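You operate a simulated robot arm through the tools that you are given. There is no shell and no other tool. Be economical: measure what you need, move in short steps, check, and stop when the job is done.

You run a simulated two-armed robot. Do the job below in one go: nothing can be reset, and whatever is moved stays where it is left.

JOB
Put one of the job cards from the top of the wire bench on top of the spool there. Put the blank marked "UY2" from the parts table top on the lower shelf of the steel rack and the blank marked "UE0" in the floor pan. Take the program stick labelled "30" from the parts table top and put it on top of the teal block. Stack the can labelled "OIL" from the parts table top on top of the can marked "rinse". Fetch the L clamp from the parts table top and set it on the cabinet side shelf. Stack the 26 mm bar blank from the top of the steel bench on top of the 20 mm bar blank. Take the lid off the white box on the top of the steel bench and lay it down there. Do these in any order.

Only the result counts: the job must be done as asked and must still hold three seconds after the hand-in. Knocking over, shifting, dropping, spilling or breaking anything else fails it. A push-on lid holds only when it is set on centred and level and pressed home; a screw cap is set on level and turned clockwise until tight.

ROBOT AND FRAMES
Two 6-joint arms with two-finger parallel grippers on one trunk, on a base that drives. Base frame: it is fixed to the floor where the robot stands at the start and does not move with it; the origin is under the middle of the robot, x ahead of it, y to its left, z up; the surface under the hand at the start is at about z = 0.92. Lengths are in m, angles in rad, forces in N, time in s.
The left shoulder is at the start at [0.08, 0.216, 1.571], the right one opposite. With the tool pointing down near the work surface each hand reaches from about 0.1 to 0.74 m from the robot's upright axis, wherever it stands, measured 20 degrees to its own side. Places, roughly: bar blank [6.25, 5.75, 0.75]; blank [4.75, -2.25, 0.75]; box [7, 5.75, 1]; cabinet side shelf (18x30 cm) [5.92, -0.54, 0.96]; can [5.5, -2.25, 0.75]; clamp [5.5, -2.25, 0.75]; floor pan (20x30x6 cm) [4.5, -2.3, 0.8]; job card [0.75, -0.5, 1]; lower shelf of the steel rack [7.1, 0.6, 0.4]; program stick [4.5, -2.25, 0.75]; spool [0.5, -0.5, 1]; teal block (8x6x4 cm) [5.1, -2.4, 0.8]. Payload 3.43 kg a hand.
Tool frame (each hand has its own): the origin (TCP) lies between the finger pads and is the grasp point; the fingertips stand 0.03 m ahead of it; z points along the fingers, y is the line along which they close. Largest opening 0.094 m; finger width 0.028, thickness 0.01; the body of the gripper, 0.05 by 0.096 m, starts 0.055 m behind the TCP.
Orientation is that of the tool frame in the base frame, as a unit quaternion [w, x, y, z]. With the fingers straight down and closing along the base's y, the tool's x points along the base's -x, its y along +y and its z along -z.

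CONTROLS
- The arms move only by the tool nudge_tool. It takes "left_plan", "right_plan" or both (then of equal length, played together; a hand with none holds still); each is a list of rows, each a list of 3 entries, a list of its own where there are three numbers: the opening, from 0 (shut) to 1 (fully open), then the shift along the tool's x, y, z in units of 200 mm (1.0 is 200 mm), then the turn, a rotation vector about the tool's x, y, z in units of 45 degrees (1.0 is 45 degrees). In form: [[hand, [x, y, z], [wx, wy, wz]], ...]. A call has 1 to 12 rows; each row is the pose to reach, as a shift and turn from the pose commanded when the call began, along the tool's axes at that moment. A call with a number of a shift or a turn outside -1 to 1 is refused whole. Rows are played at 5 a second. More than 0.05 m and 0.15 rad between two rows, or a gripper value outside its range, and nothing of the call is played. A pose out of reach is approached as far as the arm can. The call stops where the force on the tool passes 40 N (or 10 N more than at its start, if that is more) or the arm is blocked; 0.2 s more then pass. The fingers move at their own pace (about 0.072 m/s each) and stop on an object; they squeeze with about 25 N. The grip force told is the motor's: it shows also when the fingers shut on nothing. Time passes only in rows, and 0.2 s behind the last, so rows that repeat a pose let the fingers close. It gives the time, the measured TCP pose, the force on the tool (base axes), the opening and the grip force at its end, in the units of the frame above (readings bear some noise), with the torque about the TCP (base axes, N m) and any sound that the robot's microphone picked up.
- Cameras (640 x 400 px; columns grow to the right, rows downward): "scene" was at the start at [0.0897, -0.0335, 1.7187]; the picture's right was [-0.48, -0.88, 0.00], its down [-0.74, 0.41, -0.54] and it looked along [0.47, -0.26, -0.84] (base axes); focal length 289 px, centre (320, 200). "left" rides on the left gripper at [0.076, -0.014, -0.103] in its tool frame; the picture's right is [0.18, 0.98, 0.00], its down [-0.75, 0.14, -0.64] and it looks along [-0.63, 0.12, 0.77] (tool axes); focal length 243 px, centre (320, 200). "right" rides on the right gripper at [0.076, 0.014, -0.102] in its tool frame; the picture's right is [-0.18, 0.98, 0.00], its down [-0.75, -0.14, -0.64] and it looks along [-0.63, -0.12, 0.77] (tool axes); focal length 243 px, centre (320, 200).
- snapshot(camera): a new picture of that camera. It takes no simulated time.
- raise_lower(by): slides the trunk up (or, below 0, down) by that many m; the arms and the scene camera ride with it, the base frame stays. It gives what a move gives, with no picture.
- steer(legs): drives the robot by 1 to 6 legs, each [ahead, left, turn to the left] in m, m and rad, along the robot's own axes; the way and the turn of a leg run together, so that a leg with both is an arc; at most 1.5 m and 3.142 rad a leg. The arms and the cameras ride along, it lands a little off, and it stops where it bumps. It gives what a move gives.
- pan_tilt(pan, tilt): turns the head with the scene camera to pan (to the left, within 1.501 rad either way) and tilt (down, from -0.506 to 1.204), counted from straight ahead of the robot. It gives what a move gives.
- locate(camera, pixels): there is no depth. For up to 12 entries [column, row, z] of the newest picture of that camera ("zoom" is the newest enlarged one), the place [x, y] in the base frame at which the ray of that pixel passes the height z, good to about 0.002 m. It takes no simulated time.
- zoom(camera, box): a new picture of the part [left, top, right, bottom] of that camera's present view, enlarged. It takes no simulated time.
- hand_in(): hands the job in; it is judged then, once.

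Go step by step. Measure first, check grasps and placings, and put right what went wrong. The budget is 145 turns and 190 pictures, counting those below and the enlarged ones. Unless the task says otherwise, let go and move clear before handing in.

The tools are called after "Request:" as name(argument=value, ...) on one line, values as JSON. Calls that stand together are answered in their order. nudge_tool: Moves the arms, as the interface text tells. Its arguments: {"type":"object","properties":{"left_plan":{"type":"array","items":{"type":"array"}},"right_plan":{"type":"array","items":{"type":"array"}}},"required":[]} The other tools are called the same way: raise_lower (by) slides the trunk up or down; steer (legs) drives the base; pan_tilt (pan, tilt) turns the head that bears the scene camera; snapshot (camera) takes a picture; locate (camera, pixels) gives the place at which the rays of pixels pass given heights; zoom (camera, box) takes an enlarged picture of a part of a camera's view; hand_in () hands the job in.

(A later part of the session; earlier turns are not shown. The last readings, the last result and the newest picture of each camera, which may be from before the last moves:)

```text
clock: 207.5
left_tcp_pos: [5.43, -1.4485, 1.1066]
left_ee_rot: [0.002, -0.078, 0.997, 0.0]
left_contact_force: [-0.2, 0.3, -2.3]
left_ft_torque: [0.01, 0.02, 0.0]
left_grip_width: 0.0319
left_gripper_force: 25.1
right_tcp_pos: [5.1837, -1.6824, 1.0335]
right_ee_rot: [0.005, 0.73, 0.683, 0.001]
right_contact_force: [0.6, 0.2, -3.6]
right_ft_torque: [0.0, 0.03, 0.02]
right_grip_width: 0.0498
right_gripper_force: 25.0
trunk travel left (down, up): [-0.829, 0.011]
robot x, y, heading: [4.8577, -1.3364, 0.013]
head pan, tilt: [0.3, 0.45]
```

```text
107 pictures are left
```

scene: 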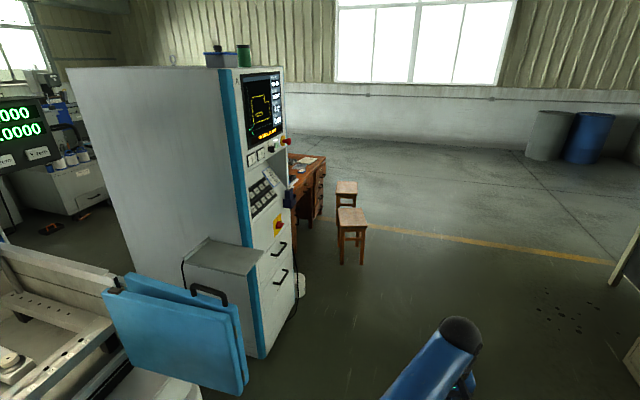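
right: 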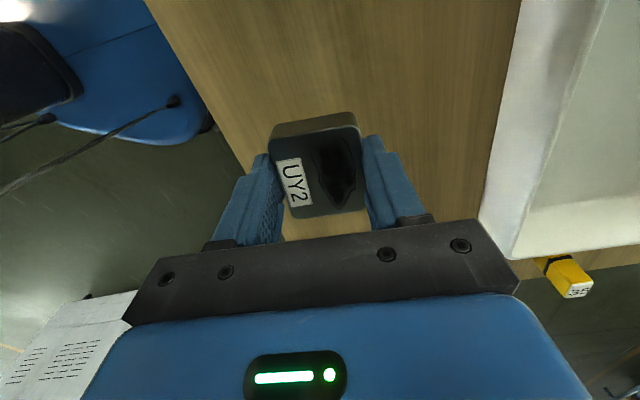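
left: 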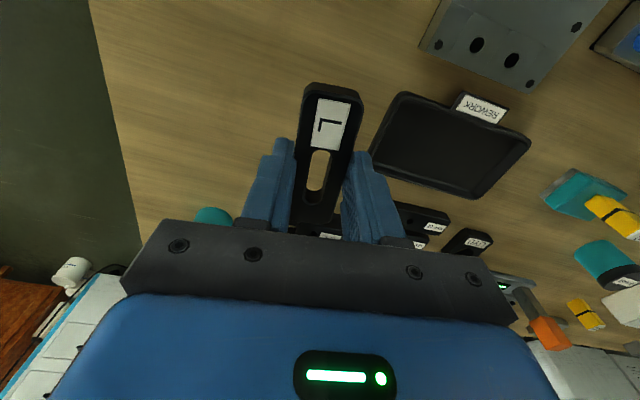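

The side shelf is the grey plate at about (225,258), with the blue door of machine A in front of it. I'll locate these from here, then approach from the south.

Request:
locate(camera="scene", pixels=[[183, 261, 0.96], [250, 276, 0.96], [266, 252, 0.96], [206, 238, 0.96], [238, 310, 0.95], [245, 392, 0.6], [245, 392, 0.4], [258, 358, 0.0], [104, 292, 0.95]])

Request:
steer(legs=[[0.9, 0.0, 0], [0, 0, 1.556]])

Request:
pan_tilt(pan=0.1, tilt=0.75)

Request:
snapshot(camera="scene")

```text
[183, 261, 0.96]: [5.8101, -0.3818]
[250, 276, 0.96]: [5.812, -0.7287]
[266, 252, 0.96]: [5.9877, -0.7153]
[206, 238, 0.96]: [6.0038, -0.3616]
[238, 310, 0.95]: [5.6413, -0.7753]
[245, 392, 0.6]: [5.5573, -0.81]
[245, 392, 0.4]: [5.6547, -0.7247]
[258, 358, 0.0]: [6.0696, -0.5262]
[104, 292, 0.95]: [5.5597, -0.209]
```

```text
clock: 215.9
left_tcp_pos: [5.8574, -0.7588, 1.1063]
left_ee_rot: [-0.001, 0.758, -0.652, -0.001]
left_contact_force: [-0.4, -0.3, -2.4]
left_ft_torque: [-0.02, -0.01, 0.01]
left_grip_width: 0.0316
left_gripper_force: 24.9
right_tcp_pos: [6.0903, -1.0043, 1.0338]
right_ee_rot: [0.003, 0.037, 0.999, 0.004]
right_contact_force: [-0.2, 0.5, -3.9]
right_ft_torque: [-0.02, 0.03, 0.0]
right_grip_width: 0.05
right_gripper_force: 24.8
trunk travel left (down, up): [-0.829, 0.011]
robot x, y, heading: [5.7386, -1.3267, 1.565]
head pan, tilt: [0.3, 0.45]
```

```text
clock: 216.7
left_tcp_pos: [5.8572, -0.759, 1.1064]
left_ee_rot: [-0.001, 0.757, -0.653, -0.001]
left_contact_force: [0.4, -0.1, -2.2]
left_ft_torque: [-0.04, 0.0, -0.01]
left_grip_width: 0.032
left_gripper_force: 25.0
right_tcp_pos: [6.0896, -1.006, 1.034]
right_ee_rot: [0.003, 0.038, 0.999, 0.004]
right_contact_force: [0.3, 0.0, -4.7]
right_ft_torque: [-0.02, 0.03, -0.02]
right_grip_width: 0.0498
right_gripper_force: 24.6
trunk travel left (down, up): [-0.829, 0.011]
robot x, y, heading: [5.7418, -1.3244, 1.572]
head pan, tilt: [0.099, 0.75]
```

```text
106 pictures are left
```

scene: 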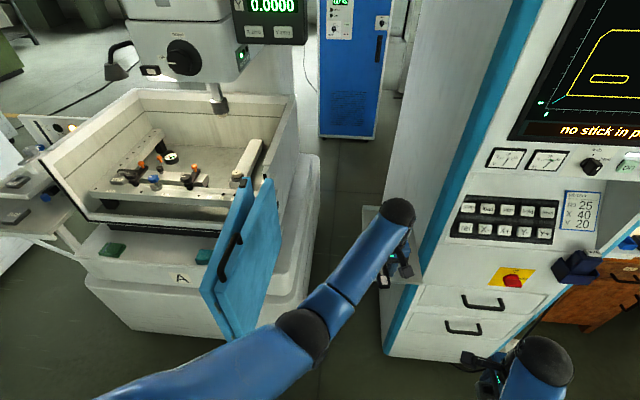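

The left hand is just south of the shelf; robot at (5.74, −1.325). Moving forward 0.1 and looking with the left camera.

Request:
steer(legs=[[0.1, 0, 0]])

Request:
snapshot(camera="left")

Request:
zoom(camera="scene", box=[300, 150, 460, 290])

```text
clock: 217.9
left_tcp_pos: [5.8583, -0.6694, 1.111]
left_ee_rot: [-0.005, 0.757, -0.653, -0.004]
left_contact_force: [0.4, -1.1, -2.9]
left_ft_torque: [0.03, 0.01, 0.02]
left_grip_width: 0.0318
left_gripper_force: 24.9
right_tcp_pos: [6.0888, -0.9149, 1.0371]
right_ee_rot: [0.003, 0.038, 0.999, 0.008]
right_contact_force: [-0.2, -0.5, -4.5]
right_ft_torque: [0.03, 0.02, 0.03]
right_grip_width: 0.0497
right_gripper_force: 25.0
trunk travel left (down, up): [-0.829, 0.011]
robot x, y, heading: [5.7426, -1.2289, 1.566]
head pan, tilt: [0.099, 0.75]
```

```text
105 pictures are left
```

left: 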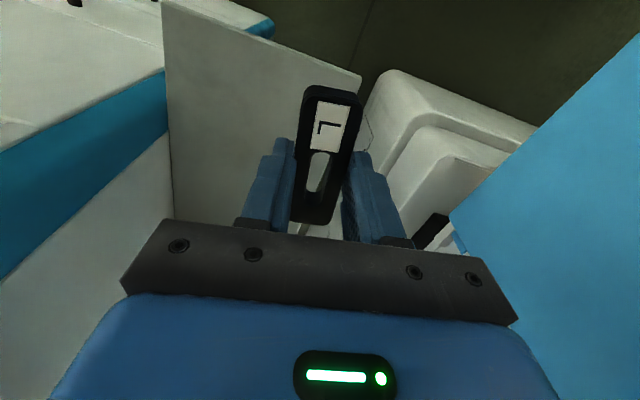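

```text
2.86 times, centred on (380, 220) of scene
```

zoom: 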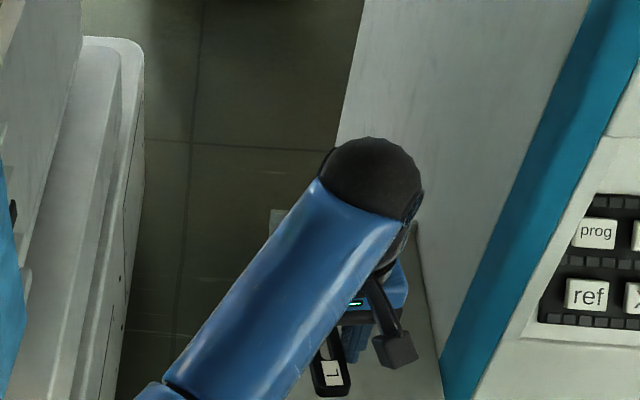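

I see the shelf's south-west corner at (362,80) and the cabinet line at about (168,100). Locating.

Request:
locate(camera="left", pixels=[[362, 80, 0.96], [362, 80, 0.94], [165, 10, 0.96], [170, 150, 0.96], [175, 218, 0.96], [328, 225, 0.96]])

```text
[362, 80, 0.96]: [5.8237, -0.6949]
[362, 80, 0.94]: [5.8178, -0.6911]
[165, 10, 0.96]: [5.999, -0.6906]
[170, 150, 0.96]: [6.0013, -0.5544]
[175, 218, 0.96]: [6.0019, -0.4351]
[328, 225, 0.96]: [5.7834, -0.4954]
```

The shelf runs x 5.824–6.00, y −0.69 to about −0.39. Moving the clamp above it at (5.905, −0.58).

Request:
nudge_tool(left_plan=[[0, [-0.15, -0.1, 0], [0, 0, 0]], [0, [-0.3, -0.2, 0], [0, 0, 0]], [0, [-0.4, -0.3, 0.05], [0, 0, 0]], [0, [-0.4, -0.3, 0.25], [0, 0, 0]], [0, [-0.4, -0.3, 0.45], [0, 0, 0]], [0, [-0.4, -0.3, 0.45], [0, 0, 0]]])

Request:
snapshot(camera="left")

Request:
snapshot(camera="scene")

```text
clock: 219.3
left_tcp_pos: [5.8806, -0.6131, 1.0573]
left_ee_rot: [-0.002, 0.758, -0.652, -0.003]
left_contact_force: [-0.8, -0.1, -3.0]
left_ft_torque: [0.0, 0.0, -0.02]
left_grip_width: 0.0317
left_gripper_force: 25.0
left hand out of reach, approached as far as the arm can: row 3, 4, 5, 6
right_tcp_pos: [6.0899, -0.9085, 1.0339]
right_ee_rot: [0.002, 0.038, 0.999, 0.004]
right_contact_force: [-0.3, 1.2, -5.2]
right_ft_torque: [0.02, 0.05, 0.0]
right_grip_width: 0.0498
right_gripper_force: 25.0
trunk travel left (down, up): [-0.829, 0.011]
robot x, y, heading: [5.7413, -1.2294, 1.564]
head pan, tilt: [0.099, 0.75]
```

```text
103 pictures are left
```

left: 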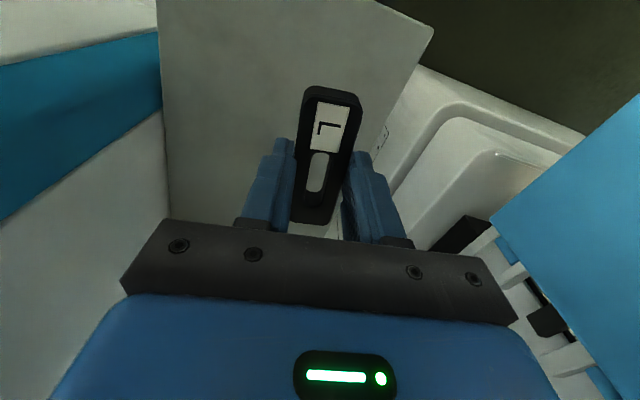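

```text
102 pictures are left
```

scene: 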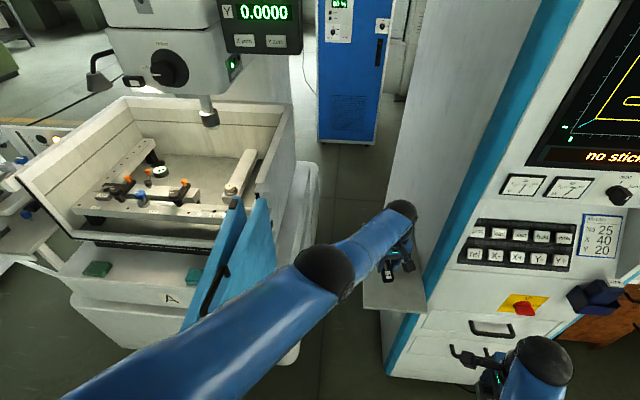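

Reach is limited by the high trunk. Lowering the trunk 4 cm and shifting further over the shelf.

Request:
raise_lower(by=-0.04)

Request:
nudge_tool(left_plan=[[0, [-0.1, -0.07, 0], [0, 0, 0]], [0, [-0.15, -0.13, 0], [0, 0, 0]], [0, [-0.15, -0.13, 0], [0, 0, 0]]])

Request:
snapshot(camera="left")

```text
clock: 220.1
left_tcp_pos: [5.8791, -0.6114, 1.0156]
left_ee_rot: [-0.002, 0.758, -0.652, -0.002]
left_contact_force: [-0.5, 1.5, -2.3]
left_ft_torque: [0.0, 0.03, 0.01]
left_grip_width: 0.0318
left_gripper_force: 24.5
right_tcp_pos: [6.0892, -0.9071, 0.9926]
right_ee_rot: [0.003, 0.037, 0.999, 0.003]
right_contact_force: [0.3, 0.3, -4.7]
right_ft_torque: [0.02, 0.04, -0.01]
right_grip_width: 0.0495
right_gripper_force: 25.2
trunk travel left (down, up): [-0.789, 0.051]
robot x, y, heading: [5.7412, -1.2284, 1.568]
head pan, tilt: [0.099, 0.75]
```

```text
clock: 220.9
left_tcp_pos: [5.8791, -0.6094, 1.0242]
left_ee_rot: [0.0, 0.758, -0.652, -0.001]
left_contact_force: [0.5, 0.2, -3.0]
left_ft_torque: [-0.03, -0.02, 0.02]
left_grip_width: 0.0317
left_gripper_force: 25.5
left hand out of reach, approached as far as the arm can: row 1, 2, 3
right_tcp_pos: [6.0896, -0.9078, 0.9942]
right_ee_rot: [0.003, 0.037, 0.999, 0.003]
right_contact_force: [0.1, -0.2, -3.9]
right_ft_torque: [0.01, 0.04, 0.03]
right_grip_width: 0.0497
right_gripper_force: 25.0
trunk travel left (down, up): [-0.789, 0.051]
robot x, y, heading: [5.7424, -1.2296, 1.569]
head pan, tilt: [0.099, 0.75]
```

```text
101 pictures are left
```

left: 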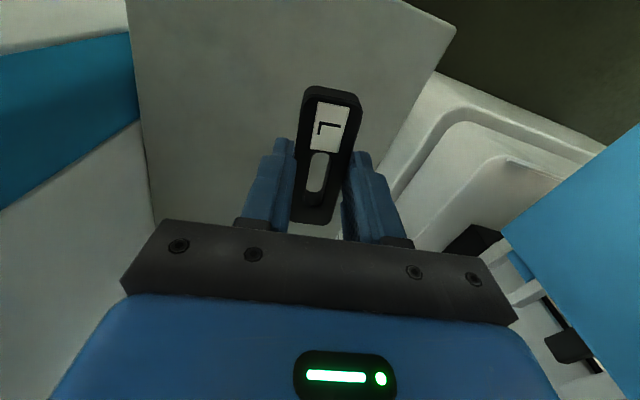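

Reach to the robot's right is the limit. I'll shift the base 3 cm right and 2 cm ahead instead.

Request:
steer(legs=[[0.02, -0.028, 0]])

Request:
snapshot(camera="left")

```text
clock: 221.7
left_tcp_pos: [5.9007, -0.5928, 1.0285]
left_ee_rot: [-0.004, 0.758, -0.653, -0.001]
left_contact_force: [-1.1, -1.1, -3.3]
left_ft_torque: [0.01, -0.06, -0.01]
left_grip_width: 0.0317
left_gripper_force: 24.8
right_tcp_pos: [6.1097, -0.8912, 0.9974]
right_ee_rot: [0.006, 0.037, 0.999, 0.006]
right_contact_force: [-1.5, -1.5, -4.2]
right_ft_torque: [0.03, 0.01, 0.03]
right_grip_width: 0.05
right_gripper_force: 25.3
trunk travel left (down, up): [-0.789, 0.051]
robot x, y, heading: [5.7685, -1.2088, 1.57]
head pan, tilt: [0.099, 0.75]
```

```text
100 pictures are left
```

left: 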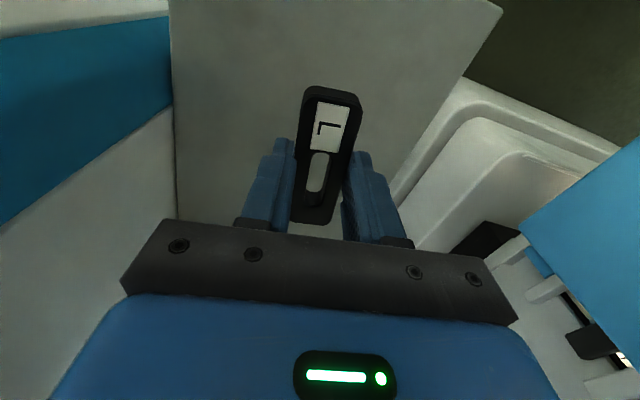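

The clamp is now over the shelf at (5.90, −0.593). Lowering with the trunk, then the last bit with the hand.

Request:
raise_lower(by=-0.025)

Request:
nudge_tool(left_plan=[[0, [0, 0, 0.015], [0, 0, 0]], [0, [0, 0, 0.03], [0, 0, 0]], [0, [0, 0, 0.045], [0, 0, 0]], [0, [0, 0, 0.045], [0, 0, 0]]])

```text
clock: 222.4
left_tcp_pos: [5.9035, -0.5905, 1.0014]
left_ee_rot: [-0.002, 0.758, -0.652, -0.002]
left_contact_force: [-0.4, -1.1, -2.8]
left_ft_torque: [0.0, -0.05, 0.01]
left_grip_width: 0.0319
left_gripper_force: 24.9
right_tcp_pos: [6.1127, -0.8897, 0.9696]
right_ee_rot: [0.004, 0.037, 0.999, 0.004]
right_contact_force: [0.4, -0.2, -4.9]
right_ft_torque: [0.02, 0.01, 0.02]
right_grip_width: 0.0496
right_gripper_force: 25.0
trunk travel left (down, up): [-0.764, 0.076]
robot x, y, heading: [5.7657, -1.2071, 1.574]
head pan, tilt: [0.099, 0.75]
```

```text
clock: 223.4
left_tcp_pos: [5.9053, -0.5898, 0.9913]
left_ee_rot: [-0.001, 0.758, -0.652, -0.002]
left_contact_force: [-0.8, 0.1, -3.9]
left_ft_torque: [-0.02, 0.01, 0.01]
left_grip_width: 0.0319
left_gripper_force: 24.7
left hand out of reach, approached as far as the arm can: row 3, 4
right_tcp_pos: [6.1161, -0.8875, 0.9675]
right_ee_rot: [0.002, 0.037, 0.999, 0.003]
right_contact_force: [-0.3, 0.0, -4.5]
right_ft_torque: [0.0, 0.07, 0.01]
right_grip_width: 0.0496
right_gripper_force: 25.6
trunk travel left (down, up): [-0.764, 0.076]
robot x, y, heading: [5.7691, -1.2098, 1.57]
head pan, tilt: [0.099, 0.75]
```

Not touching yet at TCP 0.991. Lifting the hand a bit, lowering the trunk further, then descending by hand.

Request:
nudge_tool(left_plan=[[0, [0, 0, -0.15], [0, 0, 0]], [0, [0, 0, -0.25], [0, 0, 0]]])

Request:
raise_lower(by=-0.05)

Request:
nudge_tool(left_plan=[[0, [0, 0, 0.015], [0, 0, 0]], [0, [0, 0, 0.03], [0, 0, 0]], [0, [0, 0, 0.045], [0, 0, 0]], [0, [0, 0, 0.06], [0, 0, 0]], [0, [0, 0, 0.06], [0, 0, 0]]])

```text
clock: 224.1
left_tcp_pos: [5.9046, -0.593, 1.0409]
left_ee_rot: [0.0, 0.758, -0.653, -0.002]
left_contact_force: [-0.5, 0.3, -3.4]
left_ft_torque: [-0.02, 0.01, 0.0]
left_grip_width: 0.0316
left_gripper_force: 24.9
right_tcp_pos: [6.1163, -0.8879, 0.9679]
right_ee_rot: [0.002, 0.036, 0.999, 0.005]
right_contact_force: [-0.1, -1.2, -4.6]
right_ft_torque: [0.0, 0.02, -0.02]
right_grip_width: 0.0497
right_gripper_force: 24.5
trunk travel left (down, up): [-0.764, 0.076]
robot x, y, heading: [5.7652, -1.212, 1.569]
head pan, tilt: [0.099, 0.75]
```

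```text
clock: 225.0
left_tcp_pos: [5.9043, -0.5926, 0.992]
left_ee_rot: [-0.001, 0.757, -0.653, -0.001]
left_contact_force: [0.3, -0.5, -3.5]
left_ft_torque: [0.01, 0.03, -0.01]
left_grip_width: 0.0317
left_gripper_force: 25.5
right_tcp_pos: [6.1154, -0.887, 0.9178]
right_ee_rot: [0.002, 0.037, 0.999, 0.003]
right_contact_force: [0.0, -1.2, -3.9]
right_ft_torque: [0.0, 0.02, 0.05]
right_grip_width: 0.0497
right_gripper_force: 25.0
trunk travel left (down, up): [-0.714, 0.126]
robot x, y, heading: [5.7697, -1.2135, 1.576]
head pan, tilt: [0.099, 0.75]
```

```text
clock: 226.2
left_tcp_pos: [5.9042, -0.5925, 0.985]
left_ee_rot: [-0.006, 0.759, -0.652, -0.002]
left_contact_force: [-0.1, 4.6, 23.5]
left_ft_torque: [-0.08, 0.26, 0.0]
left_grip_width: 0.0321
left_gripper_force: 25.7
right_tcp_pos: [6.1141, -0.89, 0.9212]
right_ee_rot: [0.003, 0.036, 0.999, 0.004]
right_contact_force: [-0.1, 0.5, -5.1]
right_ft_torque: [-0.01, 0.03, 0.01]
right_grip_width: 0.05
right_gripper_force: 24.9
trunk travel left (down, up): [-0.714, 0.126]
robot x, y, heading: [5.769, -1.2108, 1.573]
head pan, tilt: [0.099, 0.75]
```

Firm contact at TCP 0.985. Easing off slightly, releasing, and rising.

Request:
nudge_tool(left_plan=[[0, [0, 0, -0.012], [0, 0, 0]], [0.6, [0, 0, -0.012], [0, 0, 0]], [0.6, [0, 0, -0.012], [0, 0, 0]], [0.6, [0, 0, -0.15], [0, 0, 0]], [0.6, [0, 0, -0.35], [0, 0, 0]], [0.6, [0, 0, -0.5], [0, 0, 0]]])

Request:
snapshot(camera="left")

```text
clock: 227.6
left_tcp_pos: [5.9067, -0.5939, 1.0797]
left_ee_rot: [0.0, 0.757, -0.653, -0.002]
left_contact_force: [-0.5, -0.1, -0.5]
left_ft_torque: [0.02, -0.03, 0.02]
left_grip_width: 0.0563
left_gripper_force: 0.1
right_tcp_pos: [6.1155, -0.888, 0.9186]
right_ee_rot: [0.003, 0.036, 0.999, 0.003]
right_contact_force: [0.3, -0.3, -5.5]
right_ft_torque: [0.0, 0.04, 0.01]
right_grip_width: 0.0498
right_gripper_force: 25.0
trunk travel left (down, up): [-0.714, 0.126]
robot x, y, heading: [5.7671, -1.2118, 1.569]
head pan, tilt: [0.099, 0.75]
```

```text
99 pictures are left
```

left: 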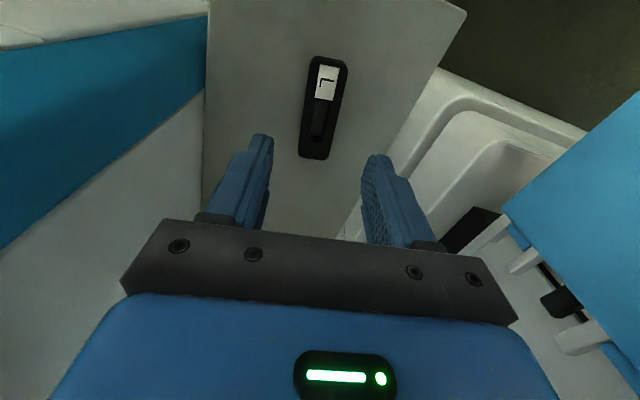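

The L clamp lies on the side shelf. Raising, backing off, and looking for the steel rack.

Request:
raise_lower(by=0.11)

Request:
steer(legs=[[-0.3, 0, 0], [0, 0, -1.0]])

Request:
pan_tilt(pan=0.4, tilt=0.2)

Request:
snapshot(camera="scene")

```text
clock: 229.0
left_tcp_pos: [5.9062, -0.5943, 1.1883]
left_ee_rot: [-0.001, 0.758, -0.652, -0.002]
left_contact_force: [0.0, 0.8, 0.0]
left_ft_torque: [-0.01, 0.0, 0.01]
left_grip_width: 0.0563
left_gripper_force: 0.1
right_tcp_pos: [6.1154, -0.8882, 1.0281]
right_ee_rot: [0.002, 0.036, 0.999, 0.003]
right_contact_force: [-0.7, 0.8, -5.6]
right_ft_torque: [-0.01, 0.04, -0.03]
right_grip_width: 0.05
right_gripper_force: 25.3
trunk travel left (down, up): [-0.824, 0.016]
robot x, y, heading: [5.7662, -1.2093, 1.57]
head pan, tilt: [0.099, 0.75]
```

```text
clock: 233.6
left_tcp_pos: [6.3583, -1.2863, 1.1897]
left_ee_rot: [0.001, -0.358, 0.934, 0.001]
left_contact_force: [-0.3, -1.0, 0.4]
left_ft_torque: [-0.01, -0.04, -0.02]
left_grip_width: 0.0565
left_gripper_force: 0.1
right_tcp_pos: [6.2276, -1.6232, 1.0271]
right_ee_rot: [0.004, 0.506, 0.862, 0.001]
right_contact_force: [-0.3, -0.7, -4.6]
right_ft_torque: [0.01, 0.02, -0.01]
right_grip_width: 0.0499
right_gripper_force: 24.4
trunk travel left (down, up): [-0.824, 0.016]
robot x, y, heading: [5.768, -1.5116, 0.584]
head pan, tilt: [0.099, 0.75]
```

```text
clock: 234.5
left_tcp_pos: [6.3595, -1.2872, 1.1897]
left_ee_rot: [0.001, -0.359, 0.934, 0.001]
left_contact_force: [-0.2, 0.7, 0.0]
left_ft_torque: [0.02, 0.01, -0.02]
left_grip_width: 0.0564
left_gripper_force: 0.1
right_tcp_pos: [6.2279, -1.6242, 1.0278]
right_ee_rot: [0.004, 0.506, 0.863, 0.002]
right_contact_force: [0.3, 0.3, -5.2]
right_ft_torque: [0.04, 0.08, 0.01]
right_grip_width: 0.0497
right_gripper_force: 24.8
trunk travel left (down, up): [-0.824, 0.016]
robot x, y, heading: [5.7677, -1.5117, 0.586]
head pan, tilt: [0.4, 0.201]
```

```text
98 pictures are left
```

scene: 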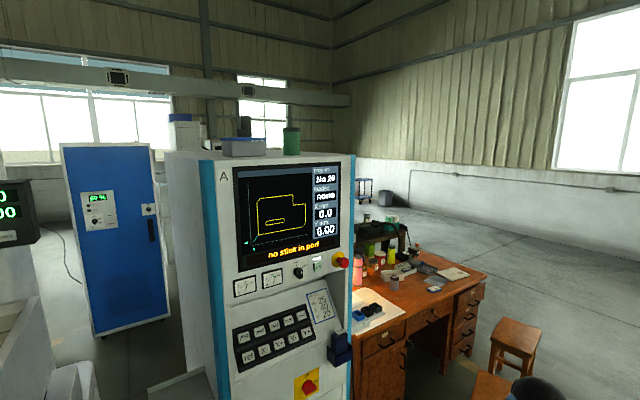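

The desk stands east of the cabinet; the rack must be behind it. Checking stools' and desk's places before driving east.

Request:
locate(camera="scene", pixels=[[515, 335, 0.45], [490, 378, 0.45], [540, 340, 0.45], [486, 277, 0.75], [380, 325, 0.75], [395, 215, 0.8], [360, 200, 0.0], [390, 207, 0.0]])

Request:
pan_tilt(pan=-0.3, tilt=0.5)

Request:
snapshot(camera="scene")

```text
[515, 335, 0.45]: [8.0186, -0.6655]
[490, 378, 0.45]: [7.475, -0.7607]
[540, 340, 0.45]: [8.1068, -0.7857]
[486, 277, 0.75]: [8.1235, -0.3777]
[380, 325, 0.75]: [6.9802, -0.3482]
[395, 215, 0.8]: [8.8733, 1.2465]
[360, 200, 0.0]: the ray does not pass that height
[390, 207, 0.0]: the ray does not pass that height
```

```text
clock: 235.6
left_tcp_pos: [6.3611, -1.2874, 1.19]
left_ee_rot: [0.002, -0.359, 0.933, 0.001]
left_contact_force: [-0.7, -0.9, 0.5]
left_ft_torque: [0.03, 0.01, -0.03]
left_grip_width: 0.0566
left_gripper_force: 0.0
right_tcp_pos: [6.2291, -1.6248, 1.0286]
right_ee_rot: [0.003, 0.506, 0.863, 0.002]
right_contact_force: [-0.4, 0.3, -6.1]
right_ft_torque: [0.02, 0.0, 0.0]
right_grip_width: 0.0496
right_gripper_force: 24.6
trunk travel left (down, up): [-0.824, 0.016]
robot x, y, heading: [5.7666, -1.5129, 0.586]
head pan, tilt: [-0.3, 0.499]
```

```text
97 pictures are left
```

scene: 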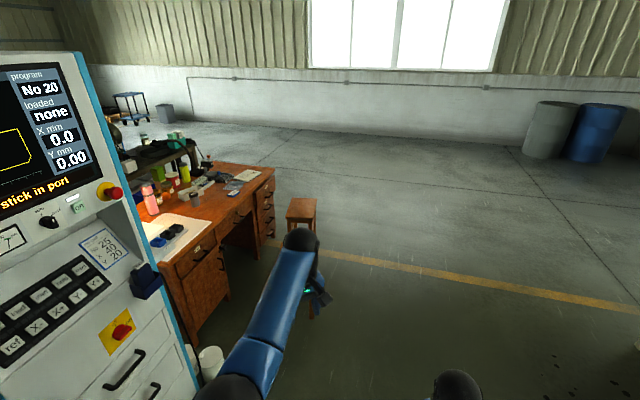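

Open floor to the east. Driving east past the stools and then north to see behind the desk.

Request:
steer(legs=[[0, 0, -0.586], [1.5, 0, 0], [1.5, 0, 0], [0, 0, 1.571], [1.5, 0, 0], [0.6, 0, 0]])

Request:
pan_tilt(pan=1.2, tilt=0.4)

Request:
snapshot(camera="scene")

```text
clock: 265.3
left_tcp_pos: [8.9164, 1.2473, 1.1914]
left_ee_rot: [-0.002, 0.75, -0.662, -0.003]
left_contact_force: [1.2, 0.0, -0.4]
left_ft_torque: [0.02, 0.07, -0.05]
left_grip_width: 0.0565
left_gripper_force: 0.1
right_tcp_pos: [9.1195, 0.9477, 1.0289]
right_ee_rot: [0.003, 0.049, 0.999, 0.004]
right_contact_force: [-0.6, -0.7, -4.8]
right_ft_torque: [0.01, 0.04, -0.01]
right_grip_width: 0.05
right_gripper_force: 25.5
trunk travel left (down, up): [-0.824, 0.016]
robot x, y, heading: [8.7658, 0.6391, 1.545]
head pan, tilt: [-0.3, 0.499]
```

```text
clock: 266.9
left_tcp_pos: [8.9169, 1.2489, 1.1894]
left_ee_rot: [-0.002, 0.75, -0.661, -0.001]
left_contact_force: [-0.5, 0.2, 0.2]
left_ft_torque: [-0.01, 0.0, 0.0]
left_grip_width: 0.0562
left_gripper_force: 0.1
right_tcp_pos: [9.1188, 0.9494, 1.0276]
right_ee_rot: [0.003, 0.049, 0.999, 0.003]
right_contact_force: [-0.7, 0.3, -5.3]
right_ft_torque: [-0.03, 0.02, -0.01]
right_grip_width: 0.0498
right_gripper_force: 24.8
trunk travel left (down, up): [-0.824, 0.016]
robot x, y, heading: [8.7682, 0.6375, 1.544]
head pan, tilt: [1.201, 0.4]
```

```text
96 pictures are left
```

scene: 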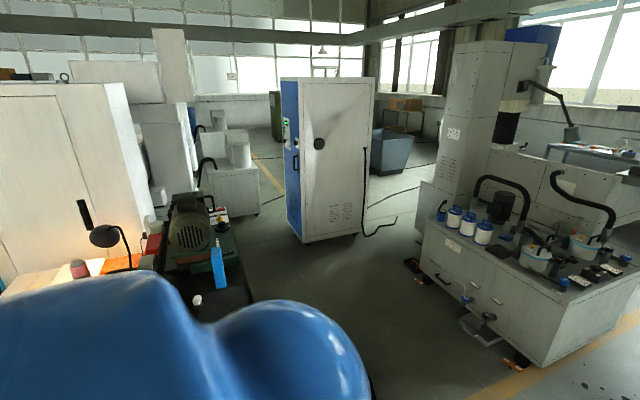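

Due west (about column 198) is a rack with a green motor on top. Turning to face it.

Request:
steer(legs=[[0, 0, 1.597]])

Request:
pan_tilt(pan=0, tilt=0.5)

Request:
snapshot(camera="scene")

```text
clock: 271.2
left_tcp_pos: [8.1459, 0.77, 1.1908]
left_ee_rot: [0.0, 0.997, 0.077, -0.003]
left_contact_force: [-0.7, -0.1, 0.6]
left_ft_torque: [0.03, -0.01, 0.01]
left_grip_width: 0.0567
left_gripper_force: 0.2
right_tcp_pos: [8.4397, 0.9808, 1.0284]
right_ee_rot: [0.0, -0.683, 0.73, 0.005]
right_contact_force: [0.0, -0.3, -3.5]
right_ft_torque: [-0.05, 0.01, 0.02]
right_grip_width: 0.0496
right_gripper_force: 25.3
trunk travel left (down, up): [-0.824, 0.016]
robot x, y, heading: [8.7624, 0.6331, -3.136]
head pan, tilt: [1.201, 0.4]
```

```text
clock: 272.6
left_tcp_pos: [8.148, 0.7698, 1.1909]
left_ee_rot: [0.001, 0.997, 0.078, -0.003]
left_contact_force: [0.2, 0.8, 0.0]
left_ft_torque: [-0.01, -0.01, 0.02]
left_grip_width: 0.0565
left_gripper_force: 0.1
right_tcp_pos: [8.4398, 0.9816, 1.0282]
right_ee_rot: [-0.001, -0.683, 0.73, 0.004]
right_contact_force: [1.1, 0.3, -4.1]
right_ft_torque: [-0.06, -0.01, 0.0]
right_grip_width: 0.0499
right_gripper_force: 24.5
trunk travel left (down, up): [-0.824, 0.016]
robot x, y, heading: [8.7625, 0.6367, -3.134]
head pan, tilt: [0.0, 0.499]
```

```text
95 pictures are left
```

scene: 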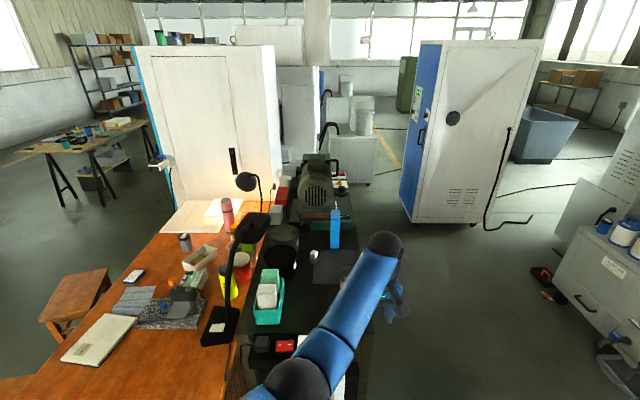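

A dark rack runs behind the desk, with its open side to the north. Locating its edges and the neighbouring cabinet.

Request:
locate(camera="scene", pixels=[[372, 300, 0.75], [345, 185, 0.75], [270, 245, 0.75], [300, 185, 0.75], [408, 222, 0.0], [520, 228, 0.0], [245, 340, 0.75], [560, 320, 0.0]])

Request:
zoom(camera="scene", box=[230, 160, 400, 400])

```text
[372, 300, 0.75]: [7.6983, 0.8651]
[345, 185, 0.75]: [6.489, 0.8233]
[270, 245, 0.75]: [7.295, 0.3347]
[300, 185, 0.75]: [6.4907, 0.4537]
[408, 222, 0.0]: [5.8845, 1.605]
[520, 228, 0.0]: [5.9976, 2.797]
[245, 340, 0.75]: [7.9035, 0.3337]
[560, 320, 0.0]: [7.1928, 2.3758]
```

```text
1.67 times, centred on (315, 280) of scene
```

zoom: 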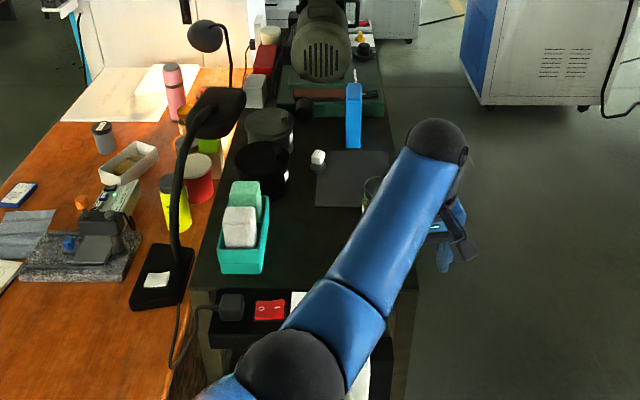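

The rack top spans x 6.5–7.85, y 0.33–0.86. I'll drive to its north side at about (7.1, 1.45), facing south.

Request:
steer(legs=[[0, -0.85, 0], [1.5, 0, 0], [0.16, 0, 0], [0, 0, 1.563]])

Request:
pan_tilt(pan=0, tilt=0.7)

Request:
snapshot(camera="scene")

```text
clock: 279.1
left_tcp_pos: [7.9362, 1.6164, 1.1953]
left_ee_rot: [-0.001, 0.997, 0.077, -0.006]
left_contact_force: [1.6, -0.7, 0.3]
left_ft_torque: [0.01, 0.07, 0.01]
left_grip_width: 0.0563
left_gripper_force: 0.0
right_tcp_pos: [8.2301, 1.8254, 1.03]
right_ee_rot: [-0.001, -0.682, 0.731, 0.005]
right_contact_force: [0.8, 0.6, -4.1]
right_ft_torque: [-0.02, 0.04, 0.01]
right_grip_width: 0.0499
right_gripper_force: 25.1
trunk travel left (down, up): [-0.824, 0.016]
robot x, y, heading: [8.5431, 1.4819, -3.133]
head pan, tilt: [0.0, 0.499]
stopped in leg 2: the robot was blocked; the commanded pose is now the measured one
```

```text
clock: 279.8
left_tcp_pos: [7.9302, 1.6158, 1.192]
left_ee_rot: [0.0, 0.997, 0.076, -0.004]
left_contact_force: [-0.1, -0.2, -0.7]
left_ft_torque: [-0.03, 0.01, 0.02]
left_grip_width: 0.0562
left_gripper_force: 0.1
right_tcp_pos: [8.2228, 1.8247, 1.0292]
right_ee_rot: [-0.001, -0.682, 0.732, 0.004]
right_contact_force: [0.6, -0.7, -5.2]
right_ft_torque: [-0.05, 0.02, -0.01]
right_grip_width: 0.0496
right_gripper_force: 25.5
trunk travel left (down, up): [-0.824, 0.016]
robot x, y, heading: [8.5427, 1.4833, -3.138]
head pan, tilt: [0.0, 0.7]
```

```text
93 pictures are left
```

scene: 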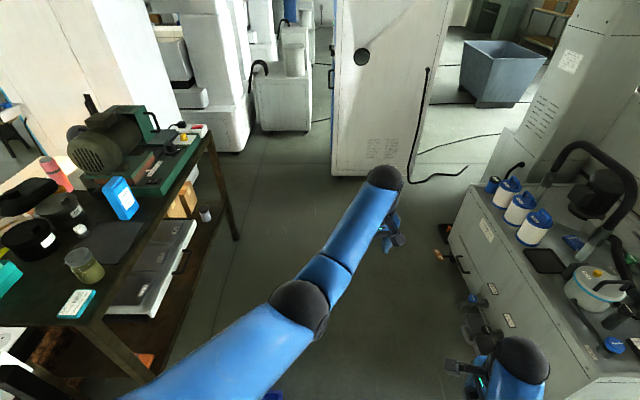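

The drive was blocked after about 0.2 m. I'll look down and to both sides to see what's in the way.

Request:
pan_tilt(pan=0.3, tilt=1.15)

Request:
snapshot(camera="scene")

Request:
pan_tilt(pan=-0.8, tilt=0.9)

Request:
snapshot(camera="scene")

```text
clock: 280.7
left_tcp_pos: [7.9246, 1.6154, 1.1889]
left_ee_rot: [0.0, 0.997, 0.077, 0.0]
left_contact_force: [-0.7, -0.3, 0.9]
left_ft_torque: [0.0, 0.02, 0.02]
left_grip_width: 0.0564
left_gripper_force: 0.0
right_tcp_pos: [8.219, 1.8257, 1.0269]
right_ee_rot: [0.001, -0.682, 0.732, 0.003]
right_contact_force: [0.1, 0.2, -5.1]
right_ft_torque: [-0.02, -0.01, -0.01]
right_grip_width: 0.0497
right_gripper_force: 25.1
trunk travel left (down, up): [-0.824, 0.016]
robot x, y, heading: [8.5409, 1.4795, -3.134]
head pan, tilt: [0.3, 1.15]
```

```text
92 pictures are left
```

scene: 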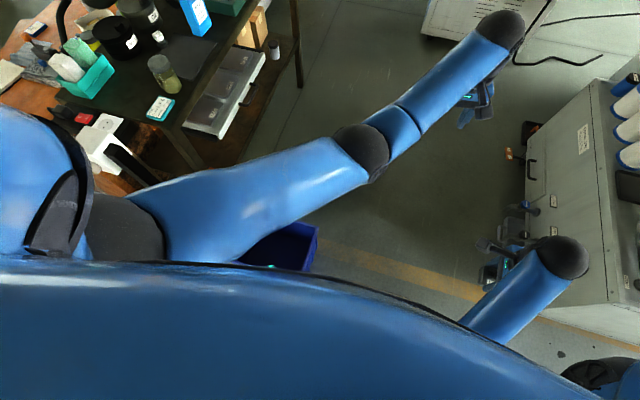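

```text
clock: 282.0
left_tcp_pos: [7.9252, 1.6159, 1.1892]
left_ee_rot: [0.0, 0.997, 0.076, -0.001]
left_contact_force: [-0.5, -1.1, -0.7]
left_ft_torque: [0.0, 0.03, -0.02]
left_grip_width: 0.0564
left_gripper_force: 0.0
right_tcp_pos: [8.2194, 1.8269, 1.0284]
right_ee_rot: [0.0, -0.682, 0.731, 0.004]
right_contact_force: [0.5, -0.2, -3.4]
right_ft_torque: [-0.05, 0.03, -0.02]
right_grip_width: 0.0496
right_gripper_force: 24.9
trunk travel left (down, up): [-0.824, 0.016]
robot x, y, heading: [8.5424, 1.4843, -3.135]
head pan, tilt: [-0.799, 0.901]
```

```text
91 pictures are left
```

scene: 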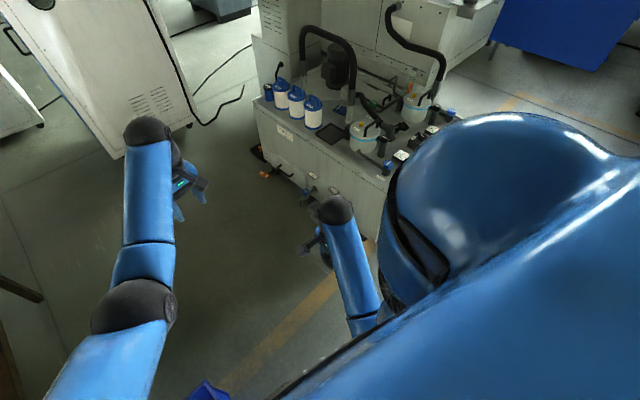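

A blue bin stands on the floor right ahead. Locating it and the machine on the right to find a way around.

Request:
locate(camera="scene", pixels=[[205, 380, 0.2], [230, 395, 0.2], [205, 380, 0.3], [378, 238, 0.0], [258, 155, 0.0], [365, 262, 0.1]])

Request:
steer(legs=[[-0.25, 0, 0]])

Request:
pan_tilt(pan=0.0, tilt=1.1)

Request:
snapshot(camera="scene")

```text
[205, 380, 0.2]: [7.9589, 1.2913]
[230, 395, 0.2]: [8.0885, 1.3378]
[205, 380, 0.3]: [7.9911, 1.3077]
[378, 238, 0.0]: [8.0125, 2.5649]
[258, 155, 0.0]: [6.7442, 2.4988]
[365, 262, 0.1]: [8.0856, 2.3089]
```

```text
clock: 283.9
left_tcp_pos: [8.1727, 1.6176, 1.1869]
left_ee_rot: [0.002, 0.997, 0.076, 0.0]
left_contact_force: [-0.9, -0.1, -0.5]
left_ft_torque: [-0.02, -0.04, 0.0]
left_grip_width: 0.0565
left_gripper_force: 0.2
right_tcp_pos: [8.467, 1.8271, 1.0261]
right_ee_rot: [0.002, -0.682, 0.732, 0.003]
right_contact_force: [0.5, -0.8, -4.7]
right_ft_torque: [-0.03, -0.03, 0.01]
right_grip_width: 0.0497
right_gripper_force: 24.9
trunk travel left (down, up): [-0.824, 0.016]
robot x, y, heading: [8.7883, 1.481, -3.139]
head pan, tilt: [-0.799, 0.901]
```

```text
clock: 285.0
left_tcp_pos: [8.1772, 1.6179, 1.1905]
left_ee_rot: [-0.001, 0.997, 0.076, -0.001]
left_contact_force: [0.5, 0.3, 0.2]
left_ft_torque: [0.02, -0.05, -0.02]
left_grip_width: 0.0564
left_gripper_force: 0.1
right_tcp_pos: [8.4711, 1.8278, 1.0279]
right_ee_rot: [0.0, -0.682, 0.732, 0.003]
right_contact_force: [-0.4, 0.2, -5.4]
right_ft_torque: [0.0, -0.01, 0.01]
right_grip_width: 0.0496
right_gripper_force: 25.2
trunk travel left (down, up): [-0.824, 0.016]
robot x, y, heading: [8.7906, 1.4822, -3.138]
head pan, tilt: [0.0, 1.1]
```

```text
90 pictures are left
```

scene: 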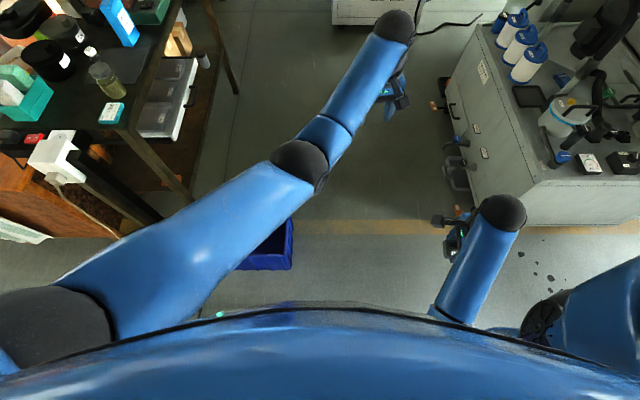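

Request:
locate(camera="scene", pixels=[[293, 218, 0.2], [291, 268, 0.2], [240, 268, 0.2], [440, 120, 0.0], [487, 222, 0.1], [450, 185, 0.3], [445, 222, 0.9]])

Request:
zoom(camera="scene", box=[60, 0, 260, 220])

```text
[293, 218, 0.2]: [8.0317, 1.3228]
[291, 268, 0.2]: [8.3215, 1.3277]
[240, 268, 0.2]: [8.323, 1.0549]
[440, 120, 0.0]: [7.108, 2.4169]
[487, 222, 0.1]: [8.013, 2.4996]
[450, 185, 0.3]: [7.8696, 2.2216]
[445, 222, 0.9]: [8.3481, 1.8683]
```

```text
1.82 times, centred on (160, 110) of scene
```

zoom: 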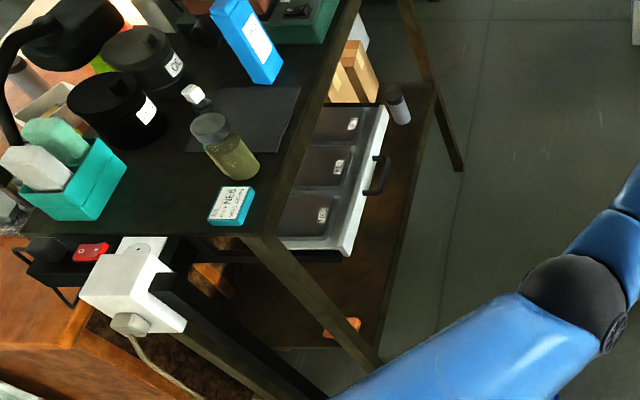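

The rack's lower shelf shows (brown board) with a tray, a small can at the far end and an orange thing at the near end. Locating its free area.

Request:
locate(camera="zoom", pixels=[[385, 300, 0.4], [435, 85, 0.4], [350, 230, 0.4], [385, 110, 0.4], [340, 325, 0.4], [398, 115, 0.4], [340, 250, 0.4], [330, 250, 0.75], [250, 235, 0.75], [355, 20, 0.75]])

```text
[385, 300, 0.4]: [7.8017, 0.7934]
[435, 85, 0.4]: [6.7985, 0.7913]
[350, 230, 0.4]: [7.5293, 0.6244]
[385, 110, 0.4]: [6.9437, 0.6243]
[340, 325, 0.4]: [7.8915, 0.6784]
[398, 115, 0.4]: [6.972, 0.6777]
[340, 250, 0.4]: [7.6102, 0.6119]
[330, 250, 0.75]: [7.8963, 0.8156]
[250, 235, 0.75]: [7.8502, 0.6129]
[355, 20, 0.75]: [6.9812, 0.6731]
```

The free strip on the lower shelf is x 6.95–7.85, y 0.63–0.79. I'll pass north of the bin at y of about 1.7 and then face the rack.

Request:
steer(legs=[[0, -0.2, 0], [1.45, 0, 0], [0, 0, 1.567]])

Request:
pan_tilt(pan=0, tilt=0.85)

Request:
snapshot(camera="scene")

```text
clock: 297.1
left_tcp_pos: [7.198, 1.0715, 1.1895]
left_ee_rot: [0.001, 0.663, 0.748, 0.0]
left_contact_force: [0.7, -0.4, 0.3]
left_ft_torque: [-0.01, 0.01, -0.01]
left_grip_width: 0.0563
left_gripper_force: 0.1
right_tcp_pos: [6.9966, 1.3715, 1.0268]
right_ee_rot: [0.003, 0.999, -0.051, -0.001]
right_contact_force: [0.6, 0.5, -5.9]
right_ft_torque: [-0.03, 0.01, 0.0]
right_grip_width: 0.0495
right_gripper_force: 25.4
trunk travel left (down, up): [-0.824, 0.016]
robot x, y, heading: [7.356, 1.6839, -1.602]
head pan, tilt: [0.0, 1.1]
```

```text
clock: 297.9
left_tcp_pos: [7.1982, 1.0716, 1.1893]
left_ee_rot: [0.001, 0.663, 0.749, -0.001]
left_contact_force: [0.0, -0.1, -0.2]
left_ft_torque: [0.01, -0.01, -0.04]
left_grip_width: 0.056
left_gripper_force: 0.2
right_tcp_pos: [6.9974, 1.3713, 1.0284]
right_ee_rot: [0.002, 0.999, -0.051, -0.002]
right_contact_force: [-0.2, -0.1, -5.3]
right_ft_torque: [-0.03, -0.04, 0.02]
right_grip_width: 0.0501
right_gripper_force: 25.5
trunk travel left (down, up): [-0.824, 0.016]
robot x, y, heading: [7.3522, 1.6819, -1.596]
head pan, tilt: [0.0, 0.85]
```

```text
88 pictures are left
```

scene: 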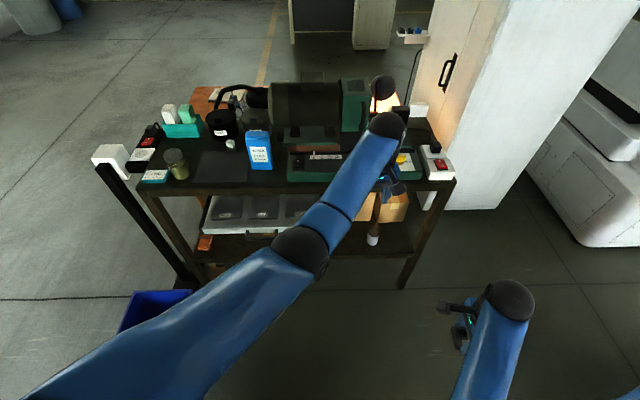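

The lower shelf's front is visible from (195,262) to (415,250), with a free spot around (335,242). I'll pull the left hand aside and start turning the right hand.

Request:
nudge_tool(left_plan=[[0.6, [0.2, 0.05, 0], [0, 0, 0]], [0.6, [0.4, 0.15, 0], [0, 0, 0]], [0.6, [0.6, 0.25, 0], [0, 0, 0]], [0.6, [0.7, 0.45, 0], [0, 0, 0]], [0.6, [0.7, 0.65, 0], [0, 0, 0]], [0.6, [0.7, 0.85, 0], [0, 0, 0]], [0.6, [0.7, 0.85, 0], [0, 0, 0]]], right_plan=[[0, [0, 0, 0], [0, 0, -0.17]], [0, [0, 0, 0], [0, 0, -0.34]], [0, [0, 0, 0], [0, 0, -0.51]], [0, [0, 0, 0], [0, 0, -0.68]], [0, [0, 0, 0], [0, 0, -0.85]], [0, [0, 0, 0], [0, 0, -1]], [0, [0, 0, 0], [0, 0, -1]]])

Request:
nudge_tool(right_plan=[[0, [0, 0, 0], [0, 0, -0.17]], [0, [0, 0, 0], [0, 0, -0.34]], [0, [0, 0, 0], [0, 0, -0.51]], [0, [0, 0, 0], [0, 0, -0.68]], [0, [0, 0, 0], [0, 0, -0.85]], [0, [0, 0, 0], [0, 0, -1]], [0, [0, 0, 0], [0, 0, -1]]])

Request:
snapshot(camera="scene")

```text
clock: 299.5
left_tcp_pos: [7.3125, 1.1849, 1.0748]
left_ee_rot: [0.002, 0.663, 0.748, -0.001]
left_contact_force: [0.3, 0.5, 0.0]
left_ft_torque: [-0.01, -0.01, 0.01]
left_grip_width: 0.0563
left_gripper_force: 0.0
left hand out of reach, approached as far as the arm can: row 1, 2, 3, 4, 5, 6, 7
right_tcp_pos: [6.9972, 1.3723, 1.0286]
right_ee_rot: [0.001, 0.942, 0.336, -0.003]
right_contact_force: [0.2, -0.5, -4.1]
right_ft_torque: [0.02, -0.03, 0.0]
right_grip_width: 0.0499
right_gripper_force: 25.0
trunk travel left (down, up): [-0.824, 0.016]
robot x, y, heading: [7.3515, 1.6841, -1.607]
head pan, tilt: [0.0, 0.85]
```

```text
clock: 301.1
left_tcp_pos: [7.3122, 1.1848, 1.0734]
left_ee_rot: [0.002, 0.664, 0.748, -0.003]
left_contact_force: [0.0, -0.4, -0.2]
left_ft_torque: [0.04, -0.01, -0.01]
left_grip_width: 0.0563
left_gripper_force: 0.1
right_tcp_pos: [6.998, 1.3721, 1.028]
right_ee_rot: [0.001, 0.742, 0.671, -0.004]
right_contact_force: [0.0, -0.2, -4.6]
right_ft_torque: [0.04, -0.03, -0.01]
right_grip_width: 0.05
right_gripper_force: 24.5
trunk travel left (down, up): [-0.824, 0.016]
robot x, y, heading: [7.3533, 1.6844, -1.594]
head pan, tilt: [0.0, 0.85]
```

```text
87 pictures are left
```

scene: 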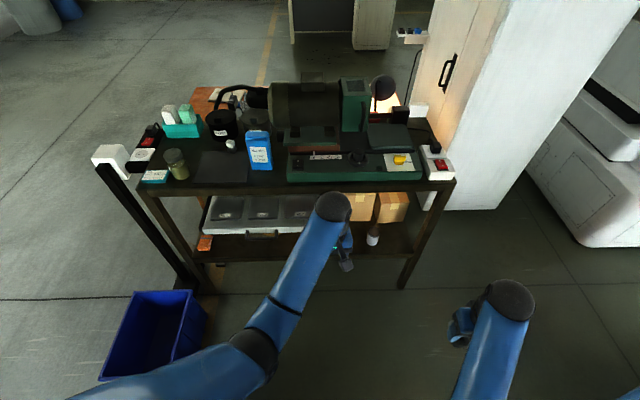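

Request:
zoom(camera="scene", box=[180, 170, 440, 300])

Request:
locate(camera="scene", pixels=[[196, 262, 0.4], [415, 255, 0.4], [373, 243, 0.4], [348, 238, 0.4], [305, 233, 0.42], [240, 245, 0.4], [410, 240, 0.4], [455, 180, 0.75], [140, 185, 0.75], [300, 187, 0.75], [190, 290, 0.3]])

```text
2.46 times, centred on (310, 235) of scene
```

zoom: 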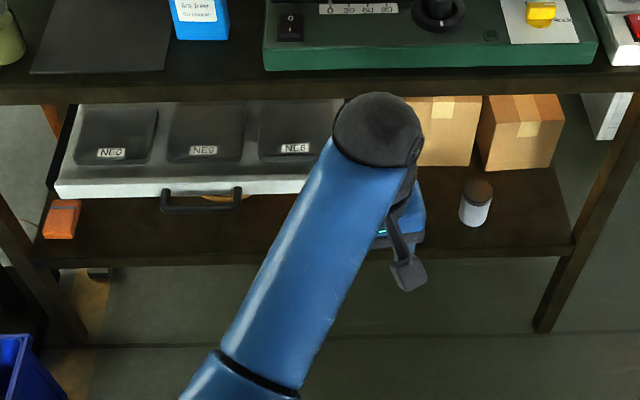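

```text
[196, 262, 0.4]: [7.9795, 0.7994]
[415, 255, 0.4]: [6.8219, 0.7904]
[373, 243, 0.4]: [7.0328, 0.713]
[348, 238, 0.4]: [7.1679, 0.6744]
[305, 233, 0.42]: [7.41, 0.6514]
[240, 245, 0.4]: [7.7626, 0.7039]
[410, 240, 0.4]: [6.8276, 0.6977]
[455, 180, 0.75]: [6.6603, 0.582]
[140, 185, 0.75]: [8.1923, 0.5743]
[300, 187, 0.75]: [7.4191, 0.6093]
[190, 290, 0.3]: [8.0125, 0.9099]
```

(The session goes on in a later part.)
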